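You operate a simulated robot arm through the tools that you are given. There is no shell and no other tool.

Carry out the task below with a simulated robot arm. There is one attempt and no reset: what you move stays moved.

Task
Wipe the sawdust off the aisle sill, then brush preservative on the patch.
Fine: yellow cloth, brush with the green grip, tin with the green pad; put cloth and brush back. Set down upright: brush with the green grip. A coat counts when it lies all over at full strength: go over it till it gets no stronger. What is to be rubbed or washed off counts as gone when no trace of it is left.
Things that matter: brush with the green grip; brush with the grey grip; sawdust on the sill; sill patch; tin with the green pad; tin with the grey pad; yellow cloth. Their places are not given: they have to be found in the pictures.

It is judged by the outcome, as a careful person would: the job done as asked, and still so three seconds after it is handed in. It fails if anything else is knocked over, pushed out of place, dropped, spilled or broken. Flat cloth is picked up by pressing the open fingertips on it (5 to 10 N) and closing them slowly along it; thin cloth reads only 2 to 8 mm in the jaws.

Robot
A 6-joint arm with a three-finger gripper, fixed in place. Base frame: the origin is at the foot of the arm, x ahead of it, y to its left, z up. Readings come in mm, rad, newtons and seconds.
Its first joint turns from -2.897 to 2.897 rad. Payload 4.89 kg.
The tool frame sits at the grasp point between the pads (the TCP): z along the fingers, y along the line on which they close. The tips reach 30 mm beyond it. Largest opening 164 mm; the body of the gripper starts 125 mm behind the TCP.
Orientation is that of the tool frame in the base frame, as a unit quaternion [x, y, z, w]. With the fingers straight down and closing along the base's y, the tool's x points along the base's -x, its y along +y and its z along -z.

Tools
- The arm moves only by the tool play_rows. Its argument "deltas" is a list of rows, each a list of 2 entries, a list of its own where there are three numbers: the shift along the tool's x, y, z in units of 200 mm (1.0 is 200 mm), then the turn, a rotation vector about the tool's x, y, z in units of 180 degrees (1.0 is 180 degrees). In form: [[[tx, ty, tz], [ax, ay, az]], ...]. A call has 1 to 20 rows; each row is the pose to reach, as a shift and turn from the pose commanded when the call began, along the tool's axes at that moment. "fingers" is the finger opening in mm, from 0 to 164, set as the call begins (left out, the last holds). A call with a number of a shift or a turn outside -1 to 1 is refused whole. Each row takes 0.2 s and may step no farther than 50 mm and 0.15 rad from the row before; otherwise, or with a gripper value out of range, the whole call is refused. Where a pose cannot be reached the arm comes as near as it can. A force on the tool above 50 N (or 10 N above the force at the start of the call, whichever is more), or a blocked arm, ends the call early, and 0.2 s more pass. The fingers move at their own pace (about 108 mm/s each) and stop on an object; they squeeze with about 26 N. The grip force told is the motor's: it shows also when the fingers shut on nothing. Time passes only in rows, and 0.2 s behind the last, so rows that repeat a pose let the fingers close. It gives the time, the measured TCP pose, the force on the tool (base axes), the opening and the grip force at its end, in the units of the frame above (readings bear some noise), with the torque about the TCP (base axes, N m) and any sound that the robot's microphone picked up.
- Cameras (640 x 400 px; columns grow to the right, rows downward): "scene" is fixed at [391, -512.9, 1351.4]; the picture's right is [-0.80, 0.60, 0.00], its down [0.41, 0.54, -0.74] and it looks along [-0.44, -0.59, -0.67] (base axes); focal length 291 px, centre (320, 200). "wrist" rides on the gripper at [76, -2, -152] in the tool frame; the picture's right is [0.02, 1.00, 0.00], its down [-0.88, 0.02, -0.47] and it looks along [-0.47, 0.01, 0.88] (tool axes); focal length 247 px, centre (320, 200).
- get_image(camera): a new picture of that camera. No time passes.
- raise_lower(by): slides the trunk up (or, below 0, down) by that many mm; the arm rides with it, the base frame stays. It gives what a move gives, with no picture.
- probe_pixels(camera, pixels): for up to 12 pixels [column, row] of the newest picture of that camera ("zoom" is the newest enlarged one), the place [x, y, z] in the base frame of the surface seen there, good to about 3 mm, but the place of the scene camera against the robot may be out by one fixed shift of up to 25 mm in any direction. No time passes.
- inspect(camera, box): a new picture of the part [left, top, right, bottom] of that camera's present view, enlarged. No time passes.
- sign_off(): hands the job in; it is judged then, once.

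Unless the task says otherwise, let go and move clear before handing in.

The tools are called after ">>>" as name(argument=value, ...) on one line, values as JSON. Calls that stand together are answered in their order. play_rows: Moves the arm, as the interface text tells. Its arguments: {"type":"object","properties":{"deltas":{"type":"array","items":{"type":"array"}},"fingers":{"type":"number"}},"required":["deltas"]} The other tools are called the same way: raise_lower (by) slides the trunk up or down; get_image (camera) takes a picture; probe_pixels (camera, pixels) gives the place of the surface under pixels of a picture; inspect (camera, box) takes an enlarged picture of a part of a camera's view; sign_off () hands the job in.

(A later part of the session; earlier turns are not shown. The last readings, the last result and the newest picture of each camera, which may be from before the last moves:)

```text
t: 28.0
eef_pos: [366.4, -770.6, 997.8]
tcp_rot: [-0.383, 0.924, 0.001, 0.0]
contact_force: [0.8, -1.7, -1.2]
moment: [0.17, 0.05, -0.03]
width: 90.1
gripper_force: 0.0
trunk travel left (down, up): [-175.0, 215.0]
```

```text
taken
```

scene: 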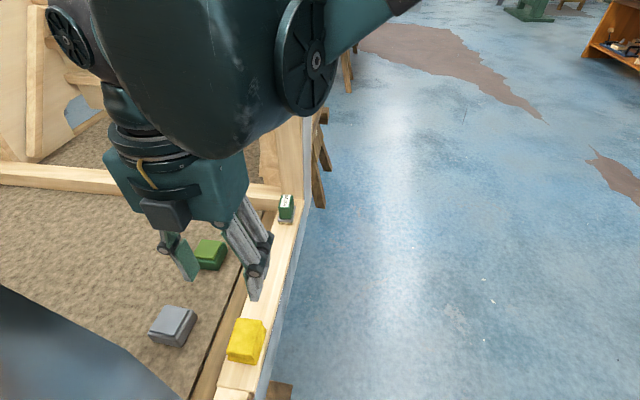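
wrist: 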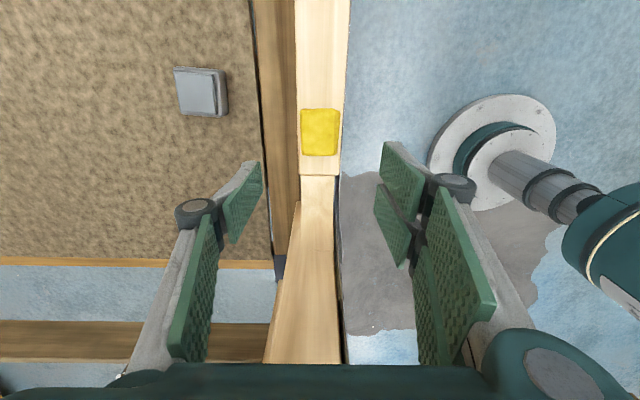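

The cloth sits back at scene (246,341). Before touching the brush, I'll test the reach toward the green tin (r≈1125), turning the tool so that its x-axis points radially outward there.

>>> play_rows(deltas=[[[0.12, -0.063, 0], [0, 0, -0.043]], [[0.24, -0.126, 0], [0, 0, -0.086]], [[0.36, -0.189, 0], [0, 0, -0.129]], [[0.48, -0.252, 0], [0, 0, -0.172]], [[0.6, -0.315, 0.05], [0, 0, -0.215]], [[0.72, -0.378, 0.1], [0, 0, -0.258]], [[0.85, -0.442, 0.17], [0, 0, -0.301]], [[0.972, -0.506, 0.24], [0, 0, -0.344]], [[0.972, -0.506, 0.24], [0, 0, -0.344]]], fingers=70)

>>> get_image(camera="scene")

>>> get_image(camera="wrist")

```text
t: 30.0
eef_pos: [323.3, -959.3, 958.5]
tcp_rot: [0.764, -0.645, -0.004, 0.005]
contact_force: [1.9, -0.5, 0.0]
moment: [0.05, 0.22, 0.01]
width: 70.0
gripper_force: 0.1
out of reach, approached as far as the arm can: row 8, 9
trunk travel left (down, up): [-175.0, 215.0]
```

```text
taken
```

scene: 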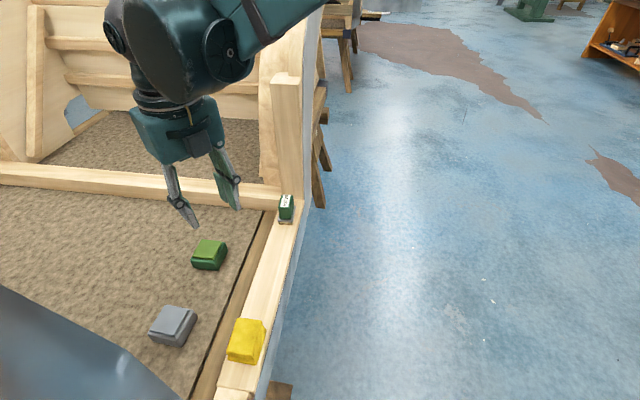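

```text
taken
```

wrist: 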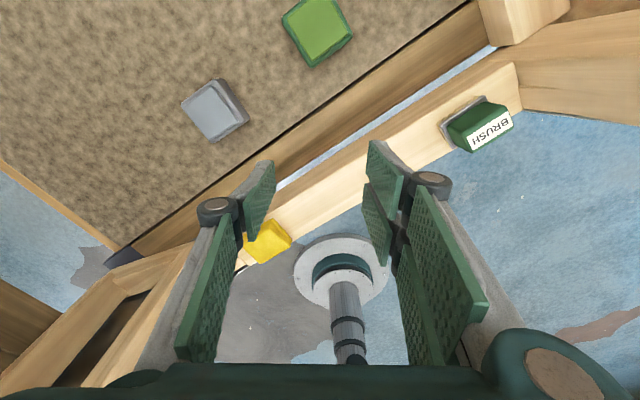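

Tool-down reach ends at r≈1012 here, so the tin needs a tilted tool, and a lower trunk should help. I'll retract inward and rise 180 mm to make room, then lower the trunk.

>>> play_rows(deltas=[[[-0.2, 0, -0.05], [0, 0, 0]], [[-0.35, 0, -0.2], [0, 0, 0]], [[-0.5, 0, -0.37], [0, 0, 0]], [[-0.65, 0, -0.55], [0, 0, 0]], [[-0.75, 0, -0.73], [0, 0, 0]], [[-0.75, 0, -0.9], [0, 0, 0]]])

>>> get_image(camera="scene")

```text
t: 31.4
eef_pos: [301.3, -807.5, 1138.1]
tcp_rot: [0.764, -0.645, -0.003, 0.005]
contact_force: [-1.0, -1.2, -0.2]
moment: [0.05, -0.02, 0.01]
width: 70.2
gripper_force: 0.1
trunk travel left (down, up): [-175.0, 215.0]
```

```text
taken
```

scene: 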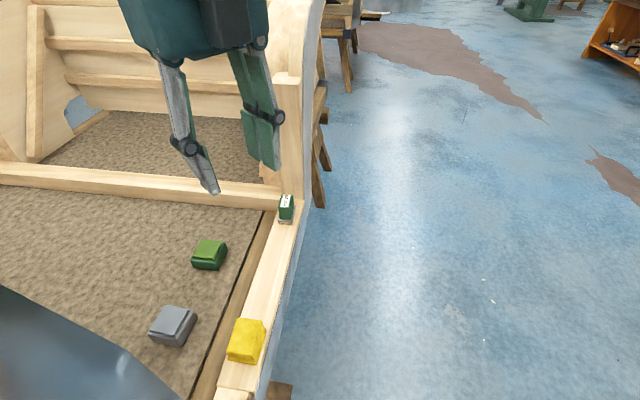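

The arm is clear at z 1138. Lowering the trunk by its full 175 mm leaves the tool at about z 963, well above everything.

>>> raise_lower(by=-170)

>>> get_image(camera="scene")

>>> get_image(camera="wrist")

```text
t: 33.3
eef_pos: [300.0, -807.9, 968.1]
tcp_rot: [0.764, -0.645, -0.002, 0.004]
contact_force: [0.9, 0.1, -0.2]
moment: [0.0, -0.02, -0.03]
width: 69.7
gripper_force: 0.0
trunk travel left (down, up): [-5.0, 385.0]
```

```text
taken
```

scene: 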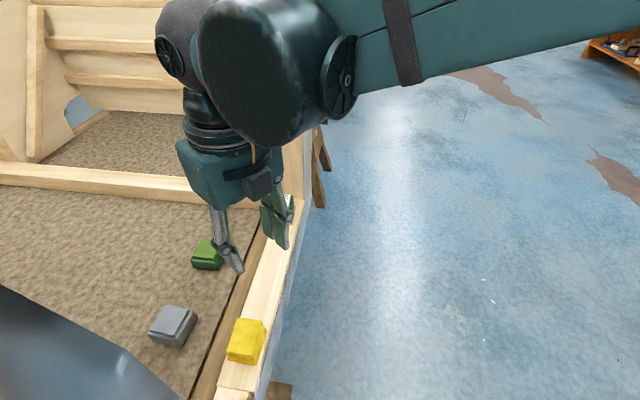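

```text
taken
```

wrist: 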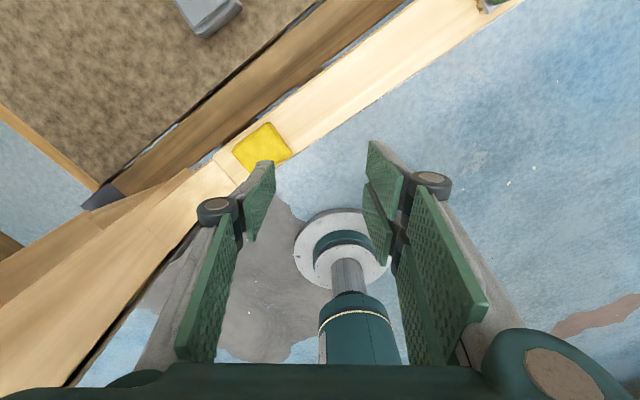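

No contact during the trunk move. I'll now tilt the fingers 30° outward while moving toward the tin at height to see whether it comes within reach.

>>> play_rows(deltas=[[[0.17, 0.01, 0], [0, 0.0417, 0]], [[0.35, 0.02, 0], [0, 0.0833, 0]], [[0.52, 0.03, 0], [0, 0.125, 0]], [[0.7, 0.04, 0], [0, 0.1667, 0]], [[0.9, 0.06, 0.1], [0, 0.1667, 0]], [[0.98, 0.07, 0.2], [0, 0.1667, 0]]])

>>> get_image(camera="wrist")

>>> get_image(camera="scene")

```text
t: 34.7
eef_pos: [316.4, -1003.9, 929.1]
tcp_rot: [0.739, -0.621, 0.196, 0.172]
contact_force: [1.0, 2.0, 1.3]
moment: [-0.12, -0.02, -0.02]
width: 69.8
gripper_force: 0.1
trunk travel left (down, up): [-5.0, 385.0]
```

```text
taken
```

wrist: 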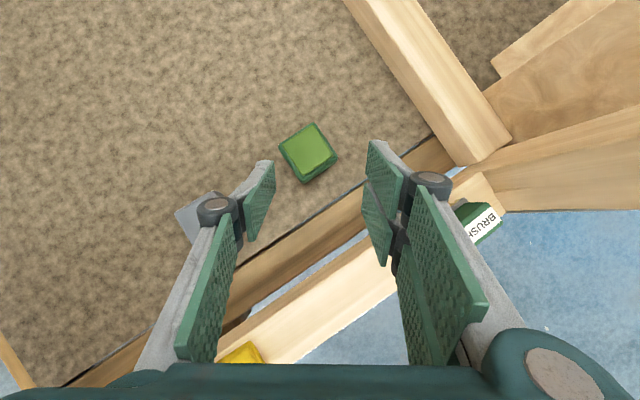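

```text
taken
```

scene: 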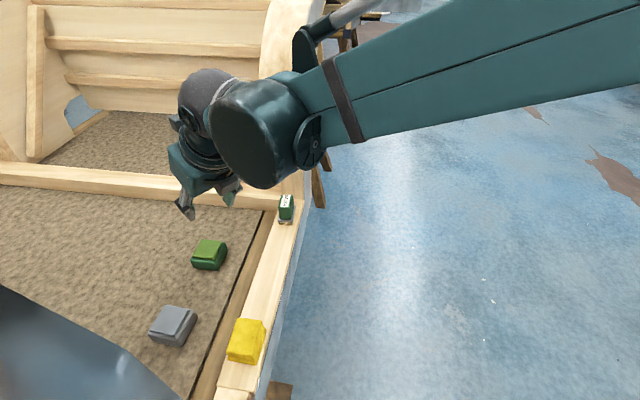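

The tilt works, and the green pad is at wrist (308,150) between the fingers. I'll approach a point 80 mm above it to confirm the reach.

>>> play_rows(deltas=[[[-0.006, 0, 0.19], [0, 0, 0]], [[-0.011, 0, 0.38], [0, 0, 0]], [[-0.017, 0, 0.57], [0, 0, 0]], [[-0.022, 0, 0.767], [0, 0, 0]]])

>>> get_image(camera="wrist")

>>> get_image(camera="scene")

```text
t: 35.7
eef_pos: [330.2, -1078.3, 792.9]
tcp_rot: [0.738, -0.622, 0.196, 0.172]
contact_force: [-0.5, 1.5, 1.6]
moment: [-0.05, -0.03, 0.02]
width: 69.9
gripper_force: 0.0
trunk travel left (down, up): [-5.0, 385.0]
```

```text
taken
```

wrist: 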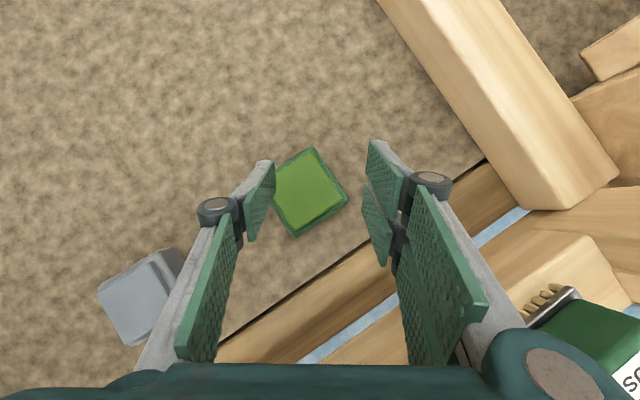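

```text
taken
```

scene: 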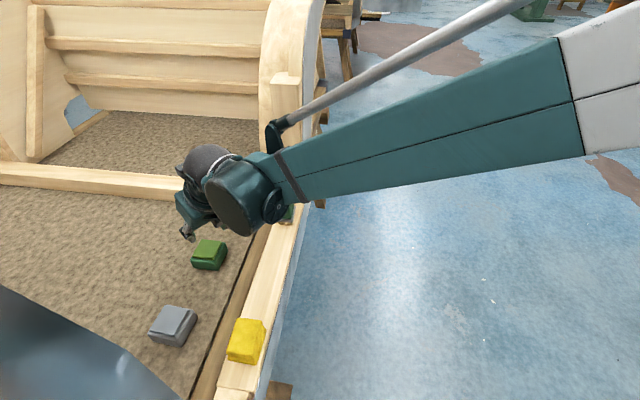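

Reached (330,-1078,793) with no trouble. I'll probe the pad here for an exact centre and height.

>>> inspect(camera="wrist", box=[260, 140, 360, 240])

>>> probe_pixels(camera="wrist", pixels=[[310, 190], [312, 152], [343, 187], [298, 230], [276, 190], [310, 225], [340, 200]])

>>> play_rows(deltas=[[[-0.04, 0, 0.07], [0, 0, 0]], [[-0.07, 0, 0.12], [0, 0, 0]], [[-0.07, 0, 0.12], [0, 0, 0]]])

```text
4.00 times, centred on (310, 190) of wrist
```

zoom: 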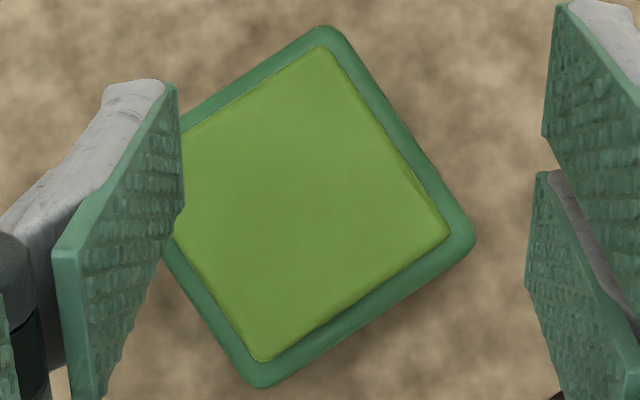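

```text
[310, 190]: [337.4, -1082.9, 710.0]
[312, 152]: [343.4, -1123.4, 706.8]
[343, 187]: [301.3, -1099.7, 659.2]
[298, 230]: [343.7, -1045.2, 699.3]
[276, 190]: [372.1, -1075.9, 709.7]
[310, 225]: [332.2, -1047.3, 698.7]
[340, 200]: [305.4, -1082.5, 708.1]
```

```text
t: 36.5
eef_pos: [329.5, -1077.1, 767.0]
tcp_rot: [0.739, -0.622, 0.195, 0.171]
contact_force: [0.1, 0.9, 0.0]
moment: [0.0, 0.02, -0.02]
width: 70.2
gripper_force: 0.0
trunk travel left (down, up): [-5.0, 385.0]
```

The pad centre is about (340,-1083), its top at z 710, and z 767 is reachable. I'll rise 150 mm, then turn to the brush's sill axis at a standoff beside the brush.

>>> play_rows(deltas=[[[0.1, 0, -0.17], [0, 0, 0]], [[0.2, 0, -0.345], [0, 0, 0]], [[0.3, 0, -0.52], [0, 0, 0]], [[0.375, 0, -0.65], [0, 0, 0]]])

>>> play_rows(deltas=[[[-0.08, 0.1, -0.065], [-0.0217, 0, 0.0375]], [[-0.16, 0.2, -0.13], [-0.0433, 0, 0.075]], [[-0.24, 0.3, -0.196], [-0.065, 0, 0.1126]], [[-0.32, 0.4, -0.262], [-0.0867, 0, 0.1501]], [[-0.4, 0.5, -0.327], [-0.1083, 0, 0.1876]], [[-0.48, 0.6, -0.392], [-0.13, 0, 0.2252]], [[-0.563, 0.7, -0.458], [-0.1517, 0, 0.2627]], [[-0.563, 0.7, -0.458], [-0.1517, 0, 0.2627]]])

>>> get_image(camera="wrist")

>>> get_image(camera="scene")

```text
t: 37.5
eef_pos: [332.3, -1076.6, 917.0]
tcp_rot: [0.738, -0.622, 0.194, 0.172]
contact_force: [-0.3, -0.9, -1.1]
moment: [0.04, 0.02, -0.02]
width: 70.1
gripper_force: 0.1
trunk travel left (down, up): [-5.0, 385.0]
```

```text
t: 39.3
eef_pos: [167.6, -956.8, 939.4]
tcp_rot: [-0.369, 0.891, -0.098, -0.245]
contact_force: [0.8, -0.2, -0.4]
moment: [0.0, 0.06, -0.01]
width: 69.9
gripper_force: 0.0
trunk travel left (down, up): [-5.0, 385.0]
```

```text
taken
```

wrist: 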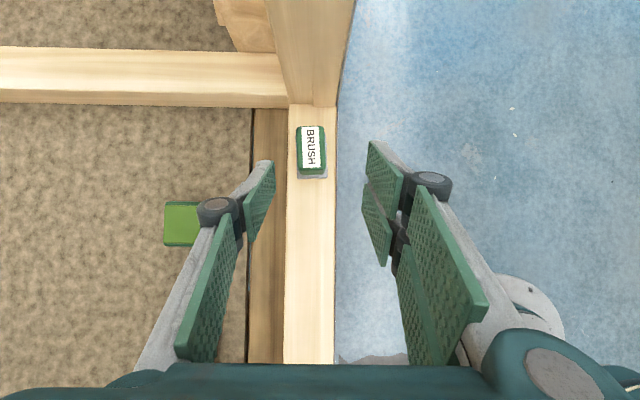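

```text
taken
```

scene: 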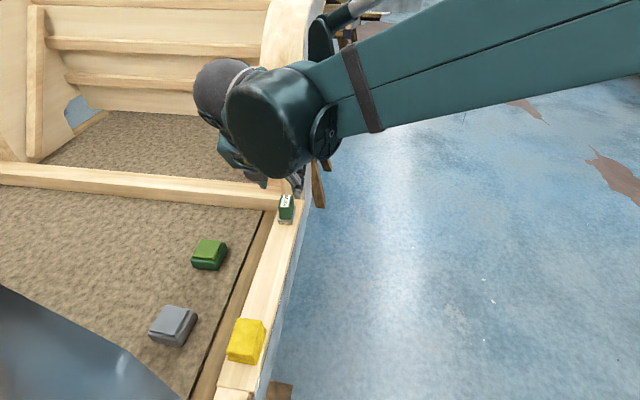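

The brush is at wrist (311,147), aligned with the jaws, and the rib rises behind it from row 105. I'll probe brush corners and the rib face.

>>> inspect(camera="wrist", box=[275, 90, 355, 190])

>>> probe_pixels(camera="wrist", pixels=[[299, 130], [323, 130], [300, 168], [325, 168], [311, 147], [310, 60], [310, 98], [325, 100], [290, 96], [313, 112], [315, 178], [330, 50]])

```text
4.00 times, centred on (315, 140) of wrist
```

zoom: 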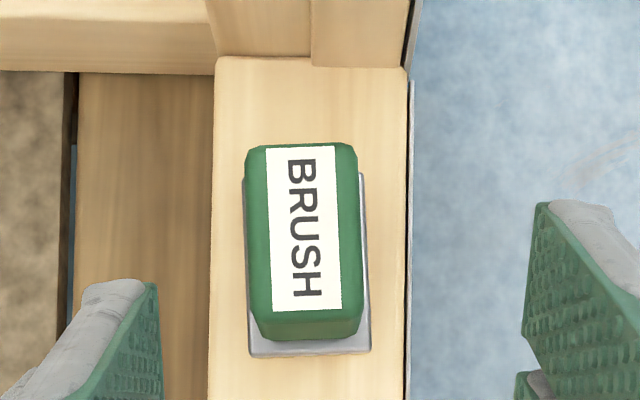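

```text
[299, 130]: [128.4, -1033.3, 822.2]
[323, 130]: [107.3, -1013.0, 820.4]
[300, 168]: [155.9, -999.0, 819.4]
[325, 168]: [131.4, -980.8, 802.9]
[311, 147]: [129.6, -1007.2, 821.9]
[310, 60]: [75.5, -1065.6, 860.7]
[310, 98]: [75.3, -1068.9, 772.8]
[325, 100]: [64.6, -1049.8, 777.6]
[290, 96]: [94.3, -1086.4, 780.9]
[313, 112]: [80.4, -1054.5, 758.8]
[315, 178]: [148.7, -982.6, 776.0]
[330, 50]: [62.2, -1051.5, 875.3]
```

The rib face is at s≈-700 and the brush centre at s≈-619, n≈-805, top at z 822, so there is room. I'll move over the brush with the tips still above it.

>>> play_rows(deltas=[[[0.042, -0.025, 0.2], [0, 0, 0]], [[0.084, -0.05, 0.395], [0, 0, 0]], [[0.084, -0.05, 0.395], [0, 0, 0]]])

>>> get_image(camera="wrist")

>>> get_image(camera="scene")

```text
t: 40.1
eef_pos: [136.0, -1001.5, 882.4]
tcp_rot: [-0.369, 0.891, -0.099, -0.246]
contact_force: [-0.1, 0.9, 0.9]
moment: [-0.04, -0.02, 0.02]
width: 69.9
gripper_force: 0.2
trunk travel left (down, up): [-5.0, 385.0]
```

```text
taken
```

wrist: 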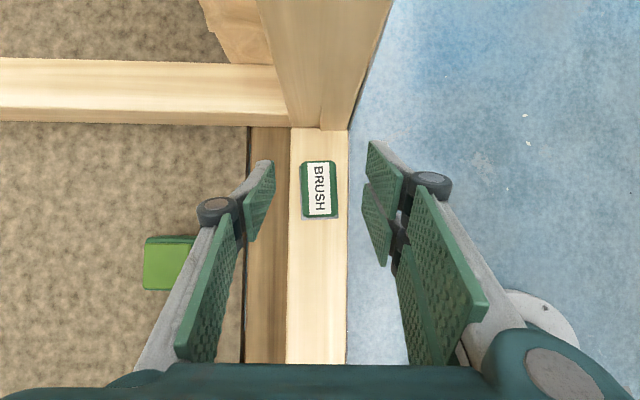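

```text
taken
```

scene: 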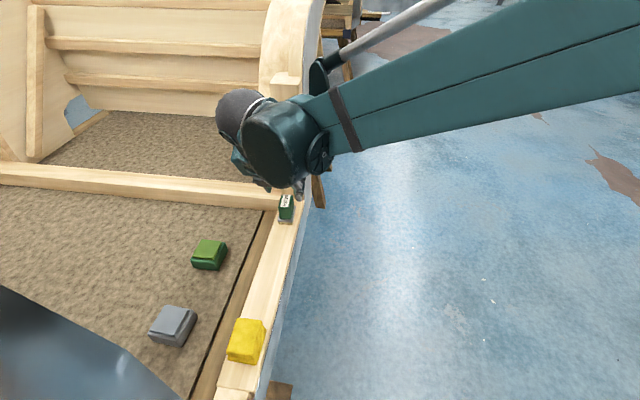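

Brush (319,190) is centred between the pads. I'll descend vertically 70 mm so the tips end just above the ferrule.

>>> play_rows(deltas=[[[-0.06, 0, 0.1], [0, 0, 0]], [[-0.12, 0, 0.2], [0, 0, 0]], [[-0.16, 0, 0.27], [0, 0, 0]], [[-0.179, 0, 0.301], [0, 0, 0]], [[-0.179, 0, 0.301], [0, 0, 0]]])

>>> get_image(camera="wrist")

```text
t: 41.3
eef_pos: [137.5, -1001.4, 810.8]
tcp_rot: [-0.37, 0.89, -0.099, -0.246]
contact_force: [0.5, -0.1, -0.3]
moment: [0.0, -0.01, -0.01]
width: 70.1
gripper_force: 0.1
trunk travel left (down, up): [-5.0, 385.0]
```

```text
taken
```

wrist: 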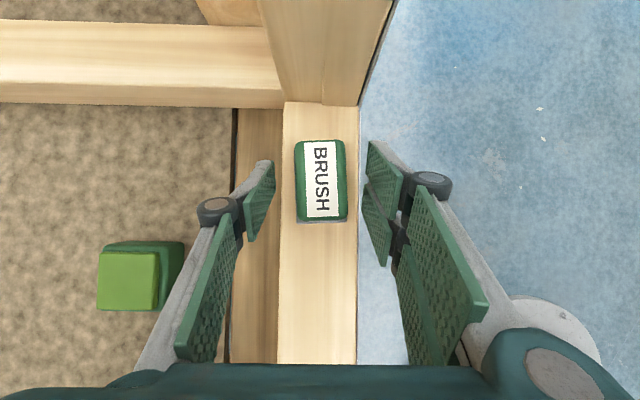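

The pads straddle the grip evenly. I'll close the jaws.

>>> play_rows(deltas=[[[0, 0, 0], [0, 0, 0]], [[0, 0, 0], [0, 0, 0]], [[0, 0, 0], [0, 0, 0]], [[0, 0, 0], [0, 0, 0]]], fingers=10)

>>> get_image(camera="wrist")

```text
t: 42.3
eef_pos: [136.8, -1002.4, 811.8]
tcp_rot: [-0.369, 0.891, -0.099, -0.244]
contact_force: [-1.2, 0.6, 0.6]
moment: [0.02, 0.0, 0.01]
width: 37.0
gripper_force: 26.1
trunk travel left (down, up): [-5.0, 385.0]
```

```text
taken
```

wrist: 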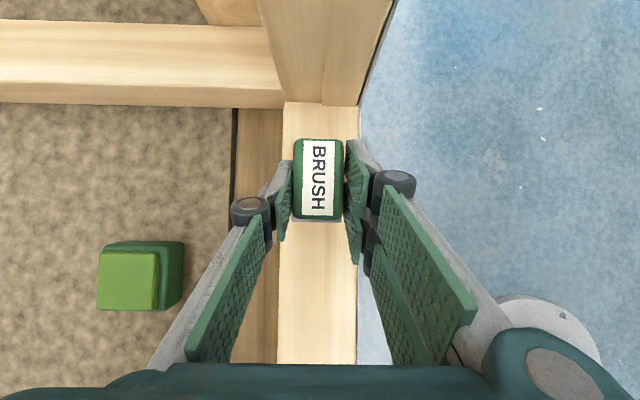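

Brush gripped at 37 mm with 26 N. I'll lift it straight up 110 mm and check it hangs level.

>>> play_rows(deltas=[[[0.02, 0, -0.034], [0, 0, 0]], [[0.07, 0, -0.12], [0, 0, 0]], [[0.14, 0, -0.24], [0, 0, 0]], [[0.21, 0, -0.36], [0, 0, 0]], [[0.28, 0, -0.473], [0, 0, 0]], [[0.28, 0, -0.473], [0, 0, 0]]])

>>> get_image(camera="wrist")

>>> inspect(camera="scene", box=[220, 120, 340, 240])

```text
t: 43.7
eef_pos: [137.7, -1001.1, 921.0]
tcp_rot: [-0.37, 0.891, -0.098, -0.244]
contact_force: [0.2, -0.2, -0.9]
moment: [0.03, 0.0, 0.01]
width: 36.7
gripper_force: 25.8
trunk travel left (down, up): [-5.0, 385.0]
```

```text
taken
```

wrist: 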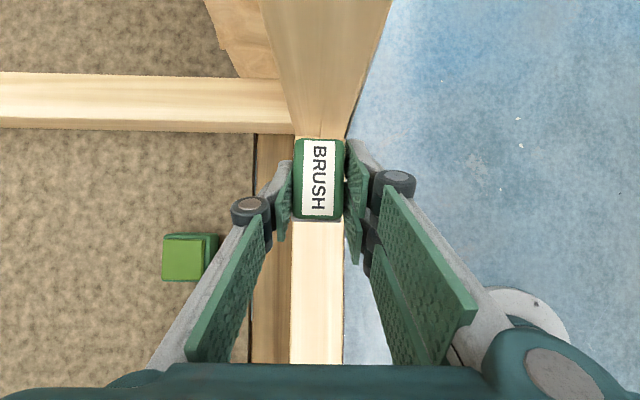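

```text
3.33 times, centred on (280, 180) of scene
```

zoom: 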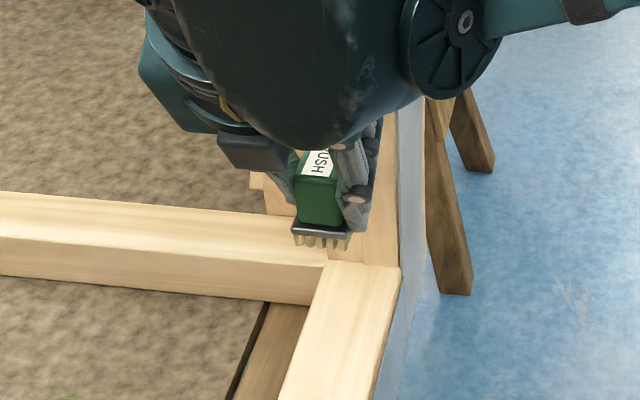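

The brush hangs straight with bristles clear. I'll carry it over the green tin, turning it back to the radial heading so the tilt stays reachable.

>>> play_rows(deltas=[[[-0.064, -0.122, -0.002], [0.0194, 0, -0.0326]], [[-0.128, -0.243, -0.004], [0.0388, 0, -0.0652]], [[-0.193, -0.365, -0.005], [0.0581, 0, -0.0978]], [[-0.257, -0.486, -0.007], [0.0775, 0, -0.1304]], [[-0.321, -0.608, -0.009], [0.0969, 0, -0.163]], [[-0.385, -0.729, -0.011], [0.1163, 0, -0.1956]], [[-0.45, -0.851, -0.013], [0.1356, 0, -0.2282]], [[-0.514, -0.9725, -0.0145], [0.155, 0, -0.2608]], [[-0.514, -0.9725, -0.0145], [0.155, 0, -0.2608]]])

>>> get_image(camera="wrist")

>>> get_image(camera="scene")

```text
t: 45.7
eef_pos: [339.6, -1075.1, 869.7]
tcp_rot: [0.737, -0.623, 0.2, 0.17]
contact_force: [0.0, -0.4, -0.8]
moment: [-0.02, -0.04, 0.01]
width: 36.6
gripper_force: 25.9
trunk travel left (down, up): [-5.0, 385.0]
```

```text
taken
```

wrist: 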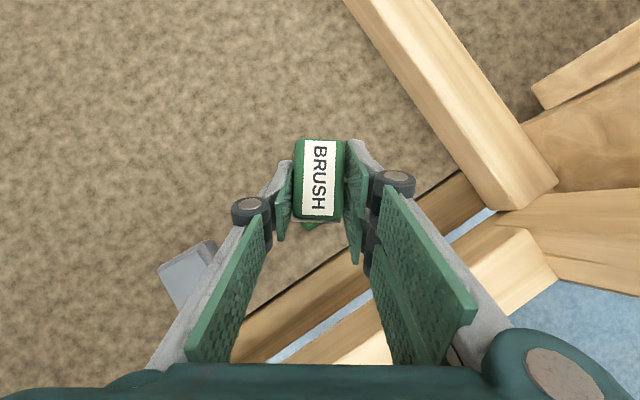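

```text
taken
```

scene: 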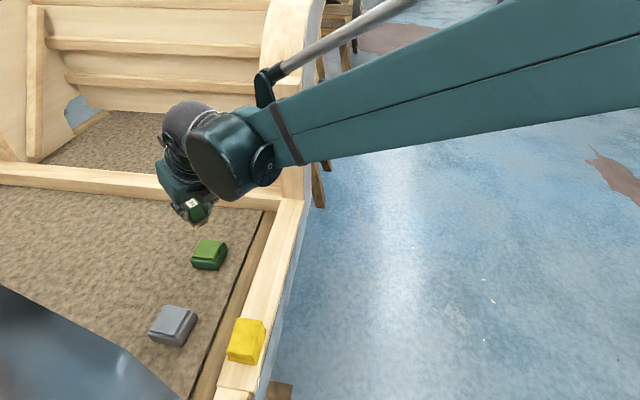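

Position matches the plan; the tin is hidden beneath the brush. I'll lower 97 mm, to about 10 mm above the pad, and look.

>>> play_rows(deltas=[[[-0.06, 0, 0.1], [0, 0, 0]], [[-0.12, 0, 0.2], [0, 0, 0]], [[-0.18, 0, 0.3], [0, 0, 0]], [[-0.23, 0, 0.387], [0, 0, 0]], [[-0.248, 0, 0.417], [0, 0, 0]], [[-0.248, 0, 0.417], [0, 0, 0]]])

>>> get_image(camera="wrist")

>>> inspect(camera="scene", box=[150, 190, 270, 310])

>>> inspect(camera="wrist", box=[260, 120, 380, 240])

```text
t: 47.1
eef_pos: [339.0, -1076.2, 773.8]
tcp_rot: [0.737, -0.624, 0.199, 0.17]
contact_force: [0.1, 0.0, -0.9]
moment: [-0.01, -0.02, 0.01]
width: 36.7
gripper_force: 25.9
trunk travel left (down, up): [-5.0, 385.0]
```

```text
taken
```

wrist: 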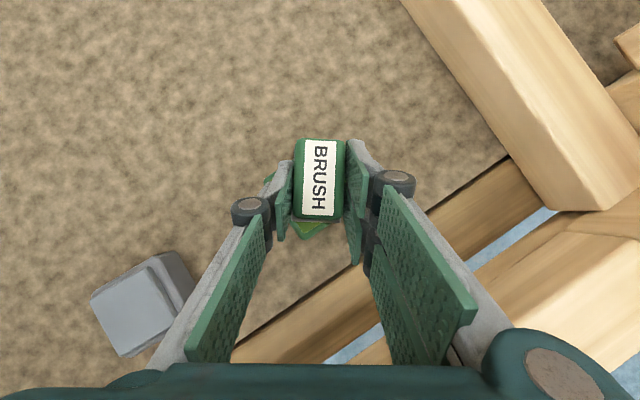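

```text
3.33 times, centred on (210, 250) of scene
```

zoom: 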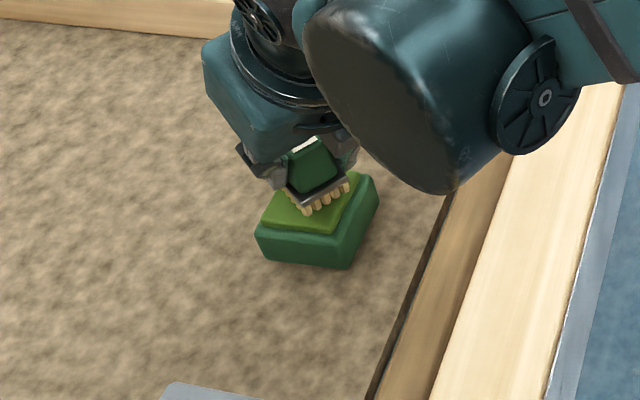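

```text
3.33 times, centred on (320, 180) of wrist
```

zoom: 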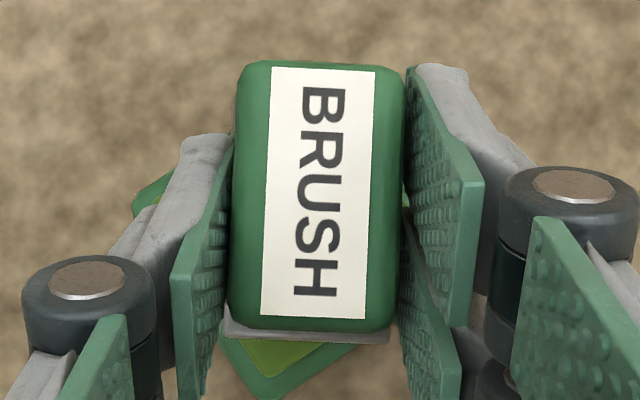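

The bristles hover about 10 mm over the green pad. I'll lower gently until light contact.

>>> play_rows(deltas=[[[-0.01, 0, 0.017], [0, 0, 0]], [[-0.02, 0, 0.034], [0, 0, 0]], [[-0.025, 0, 0.043], [0, 0, 0]], [[-0.025, 0, 0.043], [0, 0, 0]]])

```text
t: 48.1
eef_pos: [339.5, -1076.0, 763.5]
tcp_rot: [0.737, -0.623, 0.2, 0.17]
contact_force: [1.0, -1.3, 8.0]
moment: [-0.23, 0.05, 0.03]
width: 36.9
gripper_force: 25.9
trunk travel left (down, up): [-5.0, 385.0]
```

Contact at 8 N on the pad. I'll hold a second so the bristles take up preservative, then rise and inspect them.

>>> play_rows(deltas=[[[-0.0013, 0, 0.0021], [0, 0, 0]], [[-0.0013, 0, 0.0021], [0, 0, 0]], [[-0.0013, 0, 0.0021], [0, 0, 0]], [[-0.0013, 0, 0.0021], [0, 0, 0]], [[0.02, 0, -0.034], [0, 0, 0]], [[0.08, 0, -0.135], [0, 0, 0]], [[0.18, 0, -0.3], [0, 0, 0]], [[0.28, 0, -0.47], [0, 0, 0]], [[0.38, 0, -0.64], [0, 0, 0]], [[0.38, 0, -0.64], [0, 0, 0]]])

>>> inspect(camera="scene", box=[150, 170, 270, 290])

>>> get_image(camera="wrist")

```text
t: 50.3
eef_pos: [340.5, -1078.6, 908.8]
tcp_rot: [0.737, -0.622, 0.2, 0.169]
contact_force: [-0.4, -1.1, -1.2]
moment: [0.02, 0.04, -0.01]
width: 36.6
gripper_force: 25.9
trunk travel left (down, up): [-5.0, 385.0]
```

```text
3.33 times, centred on (210, 230) of scene
```

zoom: 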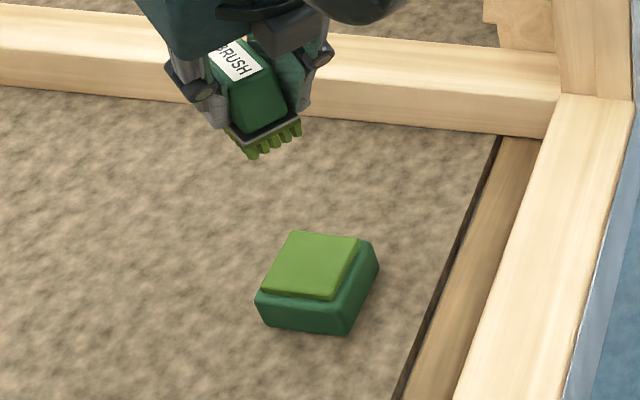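

```text
taken
```

wrist: 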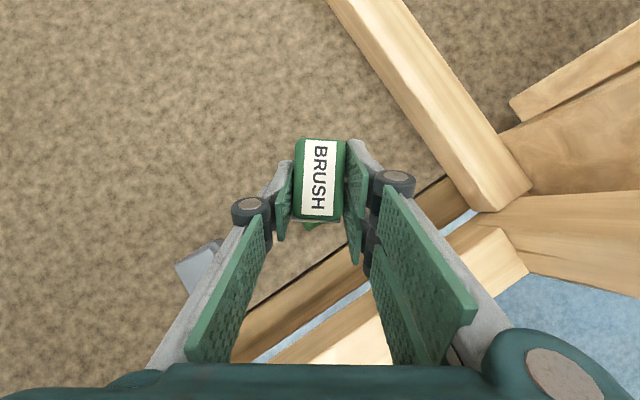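

The bristles are now green (loaded), and the tin has not moved. I'll inspect the bare sill for the patch's outline.

>>> inspect(camera="scene", box=[225, 205, 325, 315])

>>> get_image(camera="scene")

```text
3.64 times, centred on (275, 260) of scene
```

zoom: 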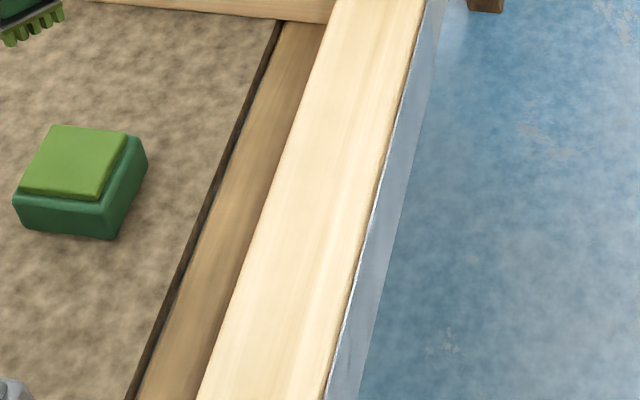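

```text
taken
```

scene: 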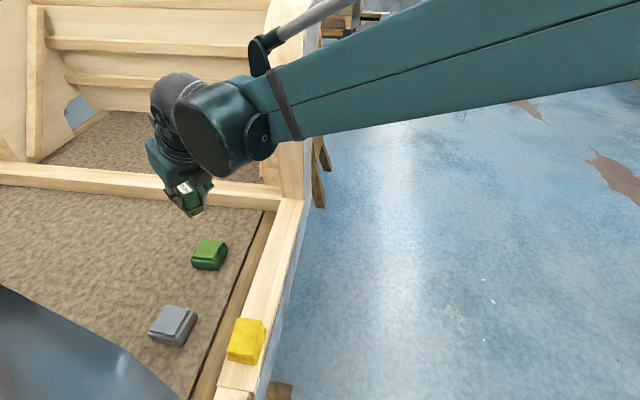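

No outline is visible, so the patch is taken as the former sawdust area (s -530…-390). I'll carry the brush back over the sill and turn its length across the sill, which also keeps the wrist away from the tall stem.

>>> play_rows(deltas=[[[-0.172, 0, -0.102], [0, 0, 0]], [[-0.344, 0, -0.204], [0, 0, 0]], [[-0.516, 0, -0.306], [0, 0, 0]], [[-0.688, 0, -0.408], [0, 0, 0]], [[-0.86, 0, -0.51], [0, 0, 0]]])

>>> play_rows(deltas=[[[-0.035, 0.013, 0.006], [0.0168, 0, -0.0282]], [[-0.071, 0.027, 0.012], [0.0335, 0, -0.0564]], [[-0.107, 0.04, 0.018], [0.0503, 0, -0.0846]], [[-0.142, 0.053, 0.024], [0.067, 0, -0.1127]], [[-0.178, 0.067, 0.03], [0.0838, 0, -0.1409]], [[-0.2135, 0.08, 0.036], [0.1005, 0, -0.1691]], [[-0.2135, 0.08, 0.036], [0.1005, 0, -0.1691]]])

>>> get_image(camera="wrist")

>>> get_image(camera="scene")

```text
t: 51.5
eef_pos: [305.4, -881.1, 911.5]
tcp_rot: [0.737, -0.623, 0.2, 0.17]
contact_force: [0.2, -1.3, -3.0]
moment: [0.15, 0.04, -0.03]
width: 36.5
gripper_force: 25.9
trunk travel left (down, up): [-5.0, 385.0]
```

```text
t: 53.1
eef_pos: [303.7, -878.0, 909.5]
tcp_rot: [0.75, -0.607, 0.203, 0.167]
contact_force: [1.2, -0.4, -0.9]
moment: [-0.01, 0.0, 0.0]
width: 36.8
gripper_force: 25.9
out of reach, approached as far as the arm can: row 1, 2, 3, 4, 5, 6, 7
trunk travel left (down, up): [-5.0, 385.0]
```

```text
taken
```

wrist: 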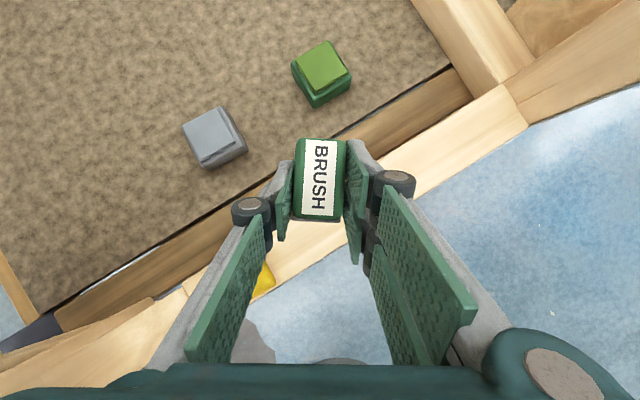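

```text
taken
```

scene: 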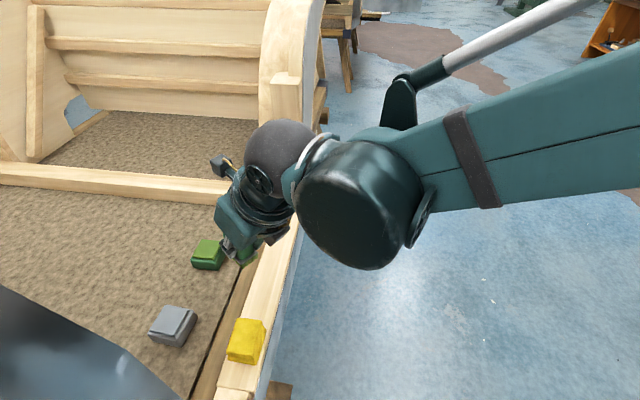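

The wrist joint limit stops that turn (heading stuck near -78°). Heading -95° keeps clear of both the limit and the stem and still sweeps a 60 mm wide swath, so I'll turn there and hover over the patch's near end.

>>> play_rows(deltas=[[[-0.106, 0.008, 0.053], [-0.0161, 0, 0.0271]], [[-0.212, 0.015, 0.107], [-0.0322, 0, 0.0541]], [[-0.318, 0.0225, 0.16], [-0.0483, 0, 0.0812]], [[-0.318, 0.0225, 0.16], [-0.0483, 0, 0.0812]]])

>>> get_image(camera="wrist")

>>> get_image(camera="scene")

```text
t: 54.1
eef_pos: [291.6, -839.0, 848.6]
tcp_rot: [-0.652, 0.712, -0.176, -0.196]
contact_force: [0.7, 0.1, -0.5]
moment: [0.01, -0.03, 0.01]
width: 36.5
gripper_force: 26.0
trunk travel left (down, up): [-5.0, 385.0]
```

```text
taken
```

wrist: 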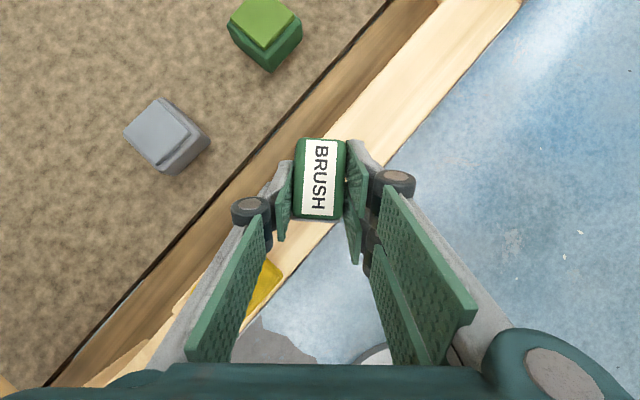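

```text
taken
```

scene: 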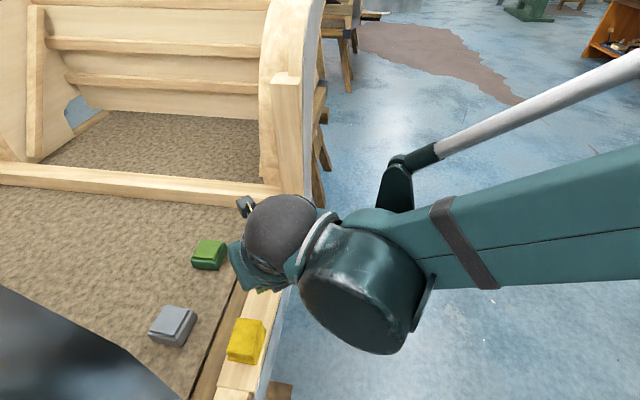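

Brush is over the near end of the patch (brush centre about s=-393, n=-805). I'll lower it toward the sill, contact expected at z≈811.

>>> play_rows(deltas=[[[-0.045, 0, 0.075], [0, 0, 0]], [[-0.077, 0, 0.129], [0, 0, 0]], [[-0.087, 0, 0.146], [0, 0, 0]], [[-0.092, 0, 0.155], [0, 0, 0]], [[-0.092, 0, 0.155], [0, 0, 0]]])

```text
t: 55.3
eef_pos: [289.8, -838.6, 812.4]
tcp_rot: [-0.652, 0.711, -0.176, -0.196]
contact_force: [0.2, 0.5, -2.0]
moment: [0.0, 0.0, 0.02]
width: 36.5
gripper_force: 26.2
trunk travel left (down, up): [-5.0, 385.0]
```

>>> play_rows(deltas=[[[-0.0026, 0, 0.0043], [0, 0, 0]], [[-0.0038, 0, 0.0065], [0, 0, 0]], [[-0.0038, 0, 0.0065], [0, 0, 0]]])

```text
t: 56.1
eef_pos: [290.7, -838.4, 811.1]
tcp_rot: [-0.651, 0.711, -0.177, -0.196]
contact_force: [1.8, -1.2, 9.0]
moment: [-0.11, 0.14, 0.04]
width: 36.6
gripper_force: 26.7
trunk travel left (down, up): [-5.0, 385.0]
```

Bristles touch at 9 N. I'll stroke 50 mm along the sill toward the brush's home and look at the coat.

>>> play_rows(deltas=[[[0.041, 0.04, 0.025], [0, 0, 0]], [[0.082, 0.08, 0.05], [0, 0, 0]], [[0.123, 0.12, 0.075], [0, 0, 0]], [[0.164, 0.16, 0.1], [0, 0, 0]]])

>>> get_image(camera="wrist")

>>> inspect(camera="wrist", box=[240, 100, 460, 280])

>>> inspect(camera="scene", box=[210, 230, 320, 360])

```text
t: 57.1
eef_pos: [254.9, -874.9, 811.8]
tcp_rot: [-0.652, 0.711, -0.176, -0.195]
contact_force: [2.9, 2.3, 6.5]
moment: [0.14, 0.04, 0.03]
width: 36.2
gripper_force: 25.9
trunk travel left (down, up): [-5.0, 385.0]
```

```text
taken
```

wrist: 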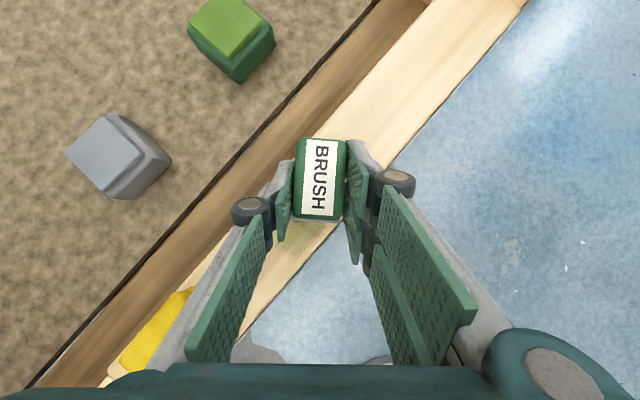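

```text
2.22 times, centred on (350, 190) of wrist
```

zoom: 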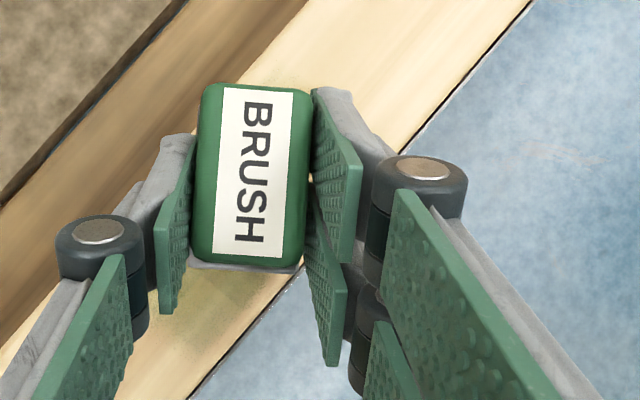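

```text
3.08 times, centred on (265, 295) of scene
```

zoom: 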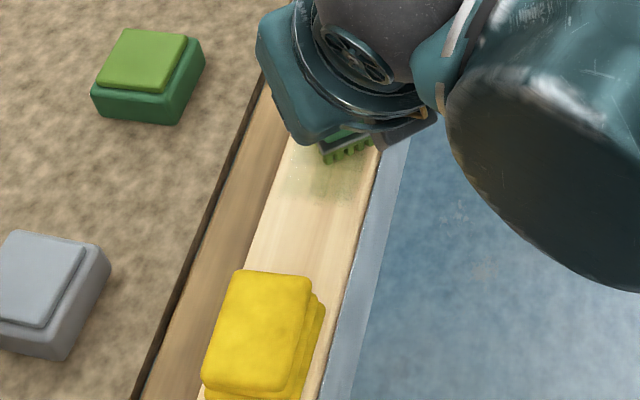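

A faint green coat shows behind the brush. I'll continue the stroke to the far end.

>>> play_rows(deltas=[[[0.038, 0.038, 0.0245], [0, 0, 0]], [[0.077, 0.076, 0.049], [0, 0, 0]], [[0.116, 0.114, 0.073], [0, 0, 0]], [[0.155, 0.152, 0.097], [0, 0, 0]], [[0.194, 0.19, 0.121], [0, 0, 0]], [[0.233, 0.228, 0.145], [0, 0, 0]], [[0.272, 0.266, 0.168], [0, 0, 0]], [[0.31, 0.304, 0.191], [0, 0, 0]]])

>>> get_image(camera="wrist")

>>> inspect(camera="scene", box=[210, 230, 320, 360])

```text
t: 58.9
eef_pos: [187.6, -941.8, 810.6]
tcp_rot: [-0.652, 0.711, -0.177, -0.195]
contact_force: [1.8, 2.6, 12.3]
moment: [0.02, 0.17, -0.09]
width: 36.9
gripper_force: 26.0
trunk travel left (down, up): [-5.0, 385.0]
```

```text
taken
```

wrist: 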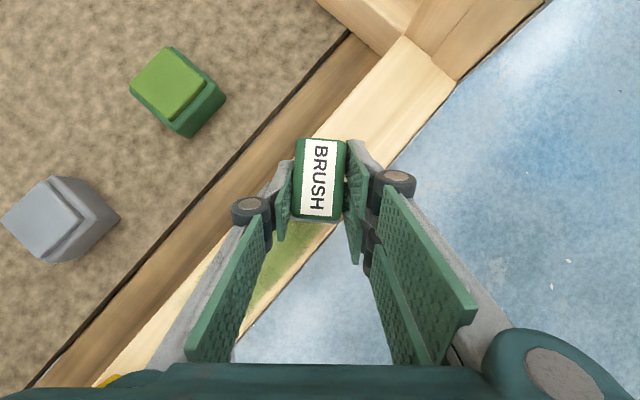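

```text
3.08 times, centred on (265, 295) of scene
```

zoom: 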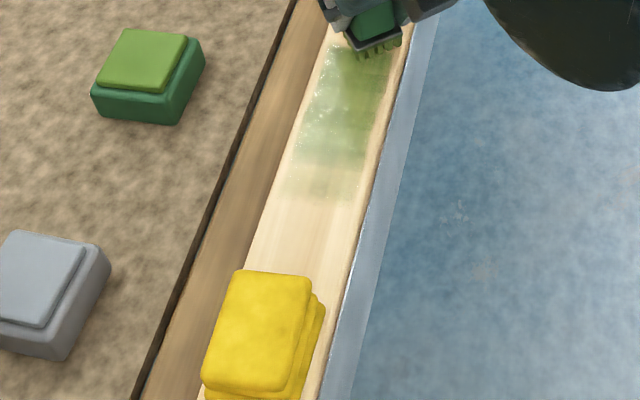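

The patch now shows up green: strong toward the far end, weak at the near end (zoom (310,180)). I'll stroke back over its full length, 5 mm further inward.

>>> play_rows(deltas=[[[0.014, -0.019, 0.008], [0, 0, 0]], [[-0.026, -0.058, -0.016], [0, 0, 0]], [[-0.066, -0.098, -0.041], [0, 0, 0]], [[-0.106, -0.137, -0.065], [0, 0, 0]], [[-0.146, -0.176, -0.09], [0, 0, 0]], [[-0.186, -0.216, -0.114], [0, 0, 0]], [[-0.226, -0.255, -0.138], [0, 0, 0]], [[-0.266, -0.294, -0.163], [0, 0, 0]], [[-0.306, -0.333, -0.187], [0, 0, 0]], [[-0.346, -0.373, -0.212], [0, 0, 0]], [[-0.386, -0.412, -0.236], [0, 0, 0]], [[-0.426, -0.451, -0.26], [0, 0, 0]], [[-0.466, -0.491, -0.285], [0, 0, 0]], [[-0.506, -0.53, -0.3095], [0, 0, 0]]])

>>> get_image(camera="wrist")

>>> inspect(camera="scene", box=[210, 230, 320, 360])

```text
t: 61.9
eef_pos: [302.5, -833.4, 810.4]
tcp_rot: [-0.652, 0.711, -0.176, -0.196]
contact_force: [-0.3, -0.3, -0.7]
moment: [0.02, -0.05, 0.03]
width: 36.9
gripper_force: 26.0
trunk travel left (down, up): [-5.0, 385.0]
```

```text
taken
```

wrist: 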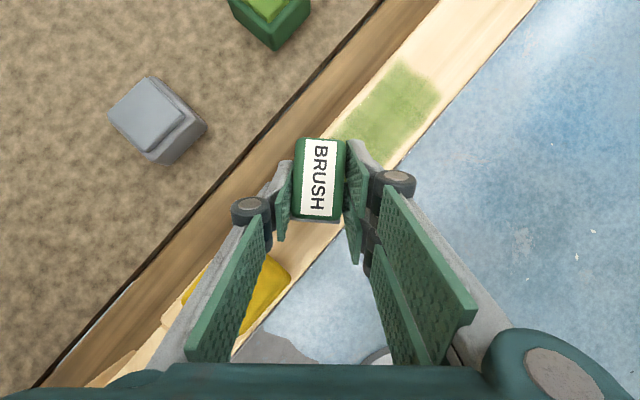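

```text
3.08 times, centred on (265, 295) of scene
```

zoom: 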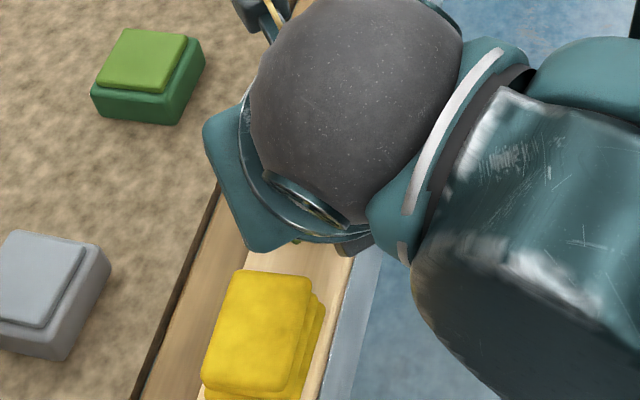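

The coat is clearly visible at wrist (390,110). I'll zoom and probe its corners and uniformity.

>>> inspect(camera="wrist", box=[310, 30, 470, 190])

>>> probe_pixels(camera="wrist", pixels=[[402, 60], [440, 92], [390, 166], [372, 90], [350, 118], [415, 125], [400, 100], [433, 10], [480, 55], [440, 60]])

```text
2.50 times, centred on (390, 110) of wrist
```

zoom: 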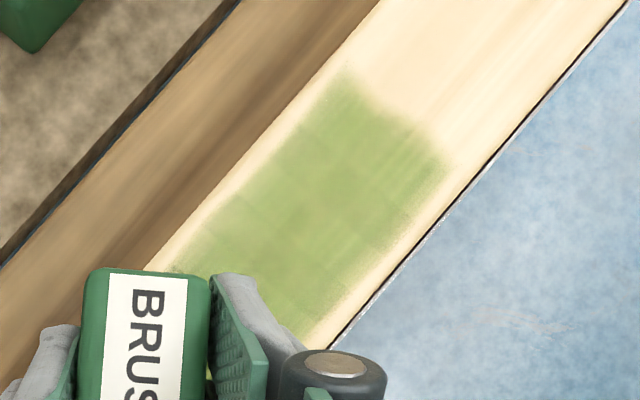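

```text
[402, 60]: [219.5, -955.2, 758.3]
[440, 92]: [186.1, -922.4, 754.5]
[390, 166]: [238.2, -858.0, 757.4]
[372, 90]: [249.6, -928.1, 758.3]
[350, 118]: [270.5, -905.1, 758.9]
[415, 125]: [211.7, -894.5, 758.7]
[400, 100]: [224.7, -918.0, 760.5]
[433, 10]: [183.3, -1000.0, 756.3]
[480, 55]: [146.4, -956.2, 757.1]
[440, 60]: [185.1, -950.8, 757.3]
```

The patch spans about s -521 to ≈-390, n -832 to -778, and is paler along its edges. The last bit ran without pressure, so I'll press 1.5 mm lower at this near end and read the force.

>>> play_rows(deltas=[[[-0.0026, 0, 0.0043], [0, 0, 0]], [[-0.0038, 0, 0.0065], [0, 0, 0]], [[-0.0038, 0, 0.0065], [0, 0, 0]]])

```text
t: 62.7
eef_pos: [304.9, -833.2, 809.8]
tcp_rot: [-0.652, 0.711, -0.176, -0.196]
contact_force: [-1.2, -1.8, 16.7]
moment: [-0.08, 0.37, 0.0]
width: 36.9
gripper_force: 25.6
trunk travel left (down, up): [-5.0, 385.0]
```

16.7 N is a bit firm, so I'll ease 0.4 mm and stroke the inner lane to the far end.

>>> play_rows(deltas=[[[0.001, 0, -0.0017], [0, 0, 0]], [[0.045, 0.044, 0.025], [0, 0, 0]], [[0.09, 0.088, 0.052], [0, 0, 0]], [[0.135, 0.132, 0.079], [0, 0, 0]], [[0.18, 0.176, 0.106], [0, 0, 0]], [[0.225, 0.22, 0.133], [0, 0, 0]], [[0.27, 0.264, 0.16], [0, 0, 0]], [[0.315, 0.308, 0.187], [0, 0, 0]], [[0.36, 0.352, 0.214], [0, 0, 0]], [[0.405, 0.396, 0.241], [0, 0, 0]], [[0.45, 0.44, 0.268], [0, 0, 0]], [[0.494, 0.482, 0.293], [0, 0, 0]]])

>>> get_image(camera="wrist")

>>> inspect(camera="scene", box=[220, 230, 320, 330])

```text
t: 65.3
eef_pos: [198.2, -938.3, 810.8]
tcp_rot: [-0.652, 0.711, -0.175, -0.195]
contact_force: [-0.6, 0.6, -0.7]
moment: [-0.01, 0.04, 0.02]
width: 37.2
gripper_force: 25.7
trunk travel left (down, up): [-5.0, 385.0]
```

```text
taken
```

wrist: 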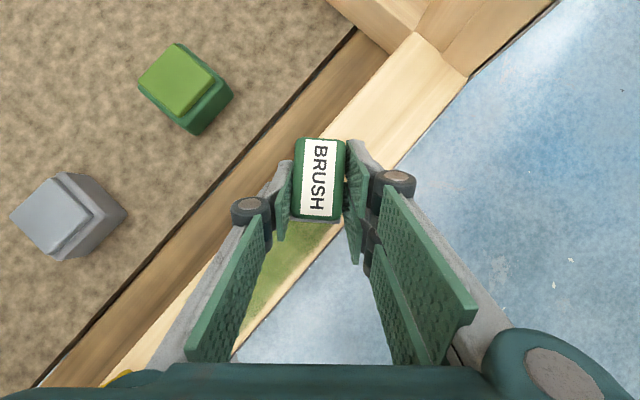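

```text
4.00 times, centred on (270, 280) of scene
```

zoom: 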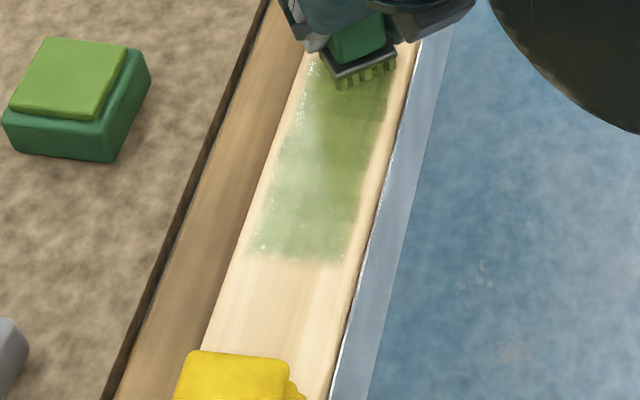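

The patch outline is now clear, near edge at zoom (295,260). The force faded at the end of this stroke, so I'll lower 1 mm, check, and continue in shorter sections.

>>> play_rows(deltas=[[[-0.0026, 0, 0.0043], [0, 0, 0]], [[-0.0026, 0, 0.0043], [0, 0, 0]]])

>>> probe_pixels(camera="scene", pixels=[[252, 294], [275, 295], [256, 275], [282, 265], [266, 280]])

```text
t: 65.9
eef_pos: [198.2, -938.2, 808.9]
tcp_rot: [-0.652, 0.71, -0.177, -0.196]
contact_force: [-3.4, -1.0, 9.1]
moment: [-0.12, 0.4, -0.01]
width: 37.0
gripper_force: 26.4
trunk travel left (down, up): [-5.0, 385.0]
```

```text
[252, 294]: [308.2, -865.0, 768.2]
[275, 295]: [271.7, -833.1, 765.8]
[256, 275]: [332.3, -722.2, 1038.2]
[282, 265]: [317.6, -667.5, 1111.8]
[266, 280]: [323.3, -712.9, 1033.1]
```

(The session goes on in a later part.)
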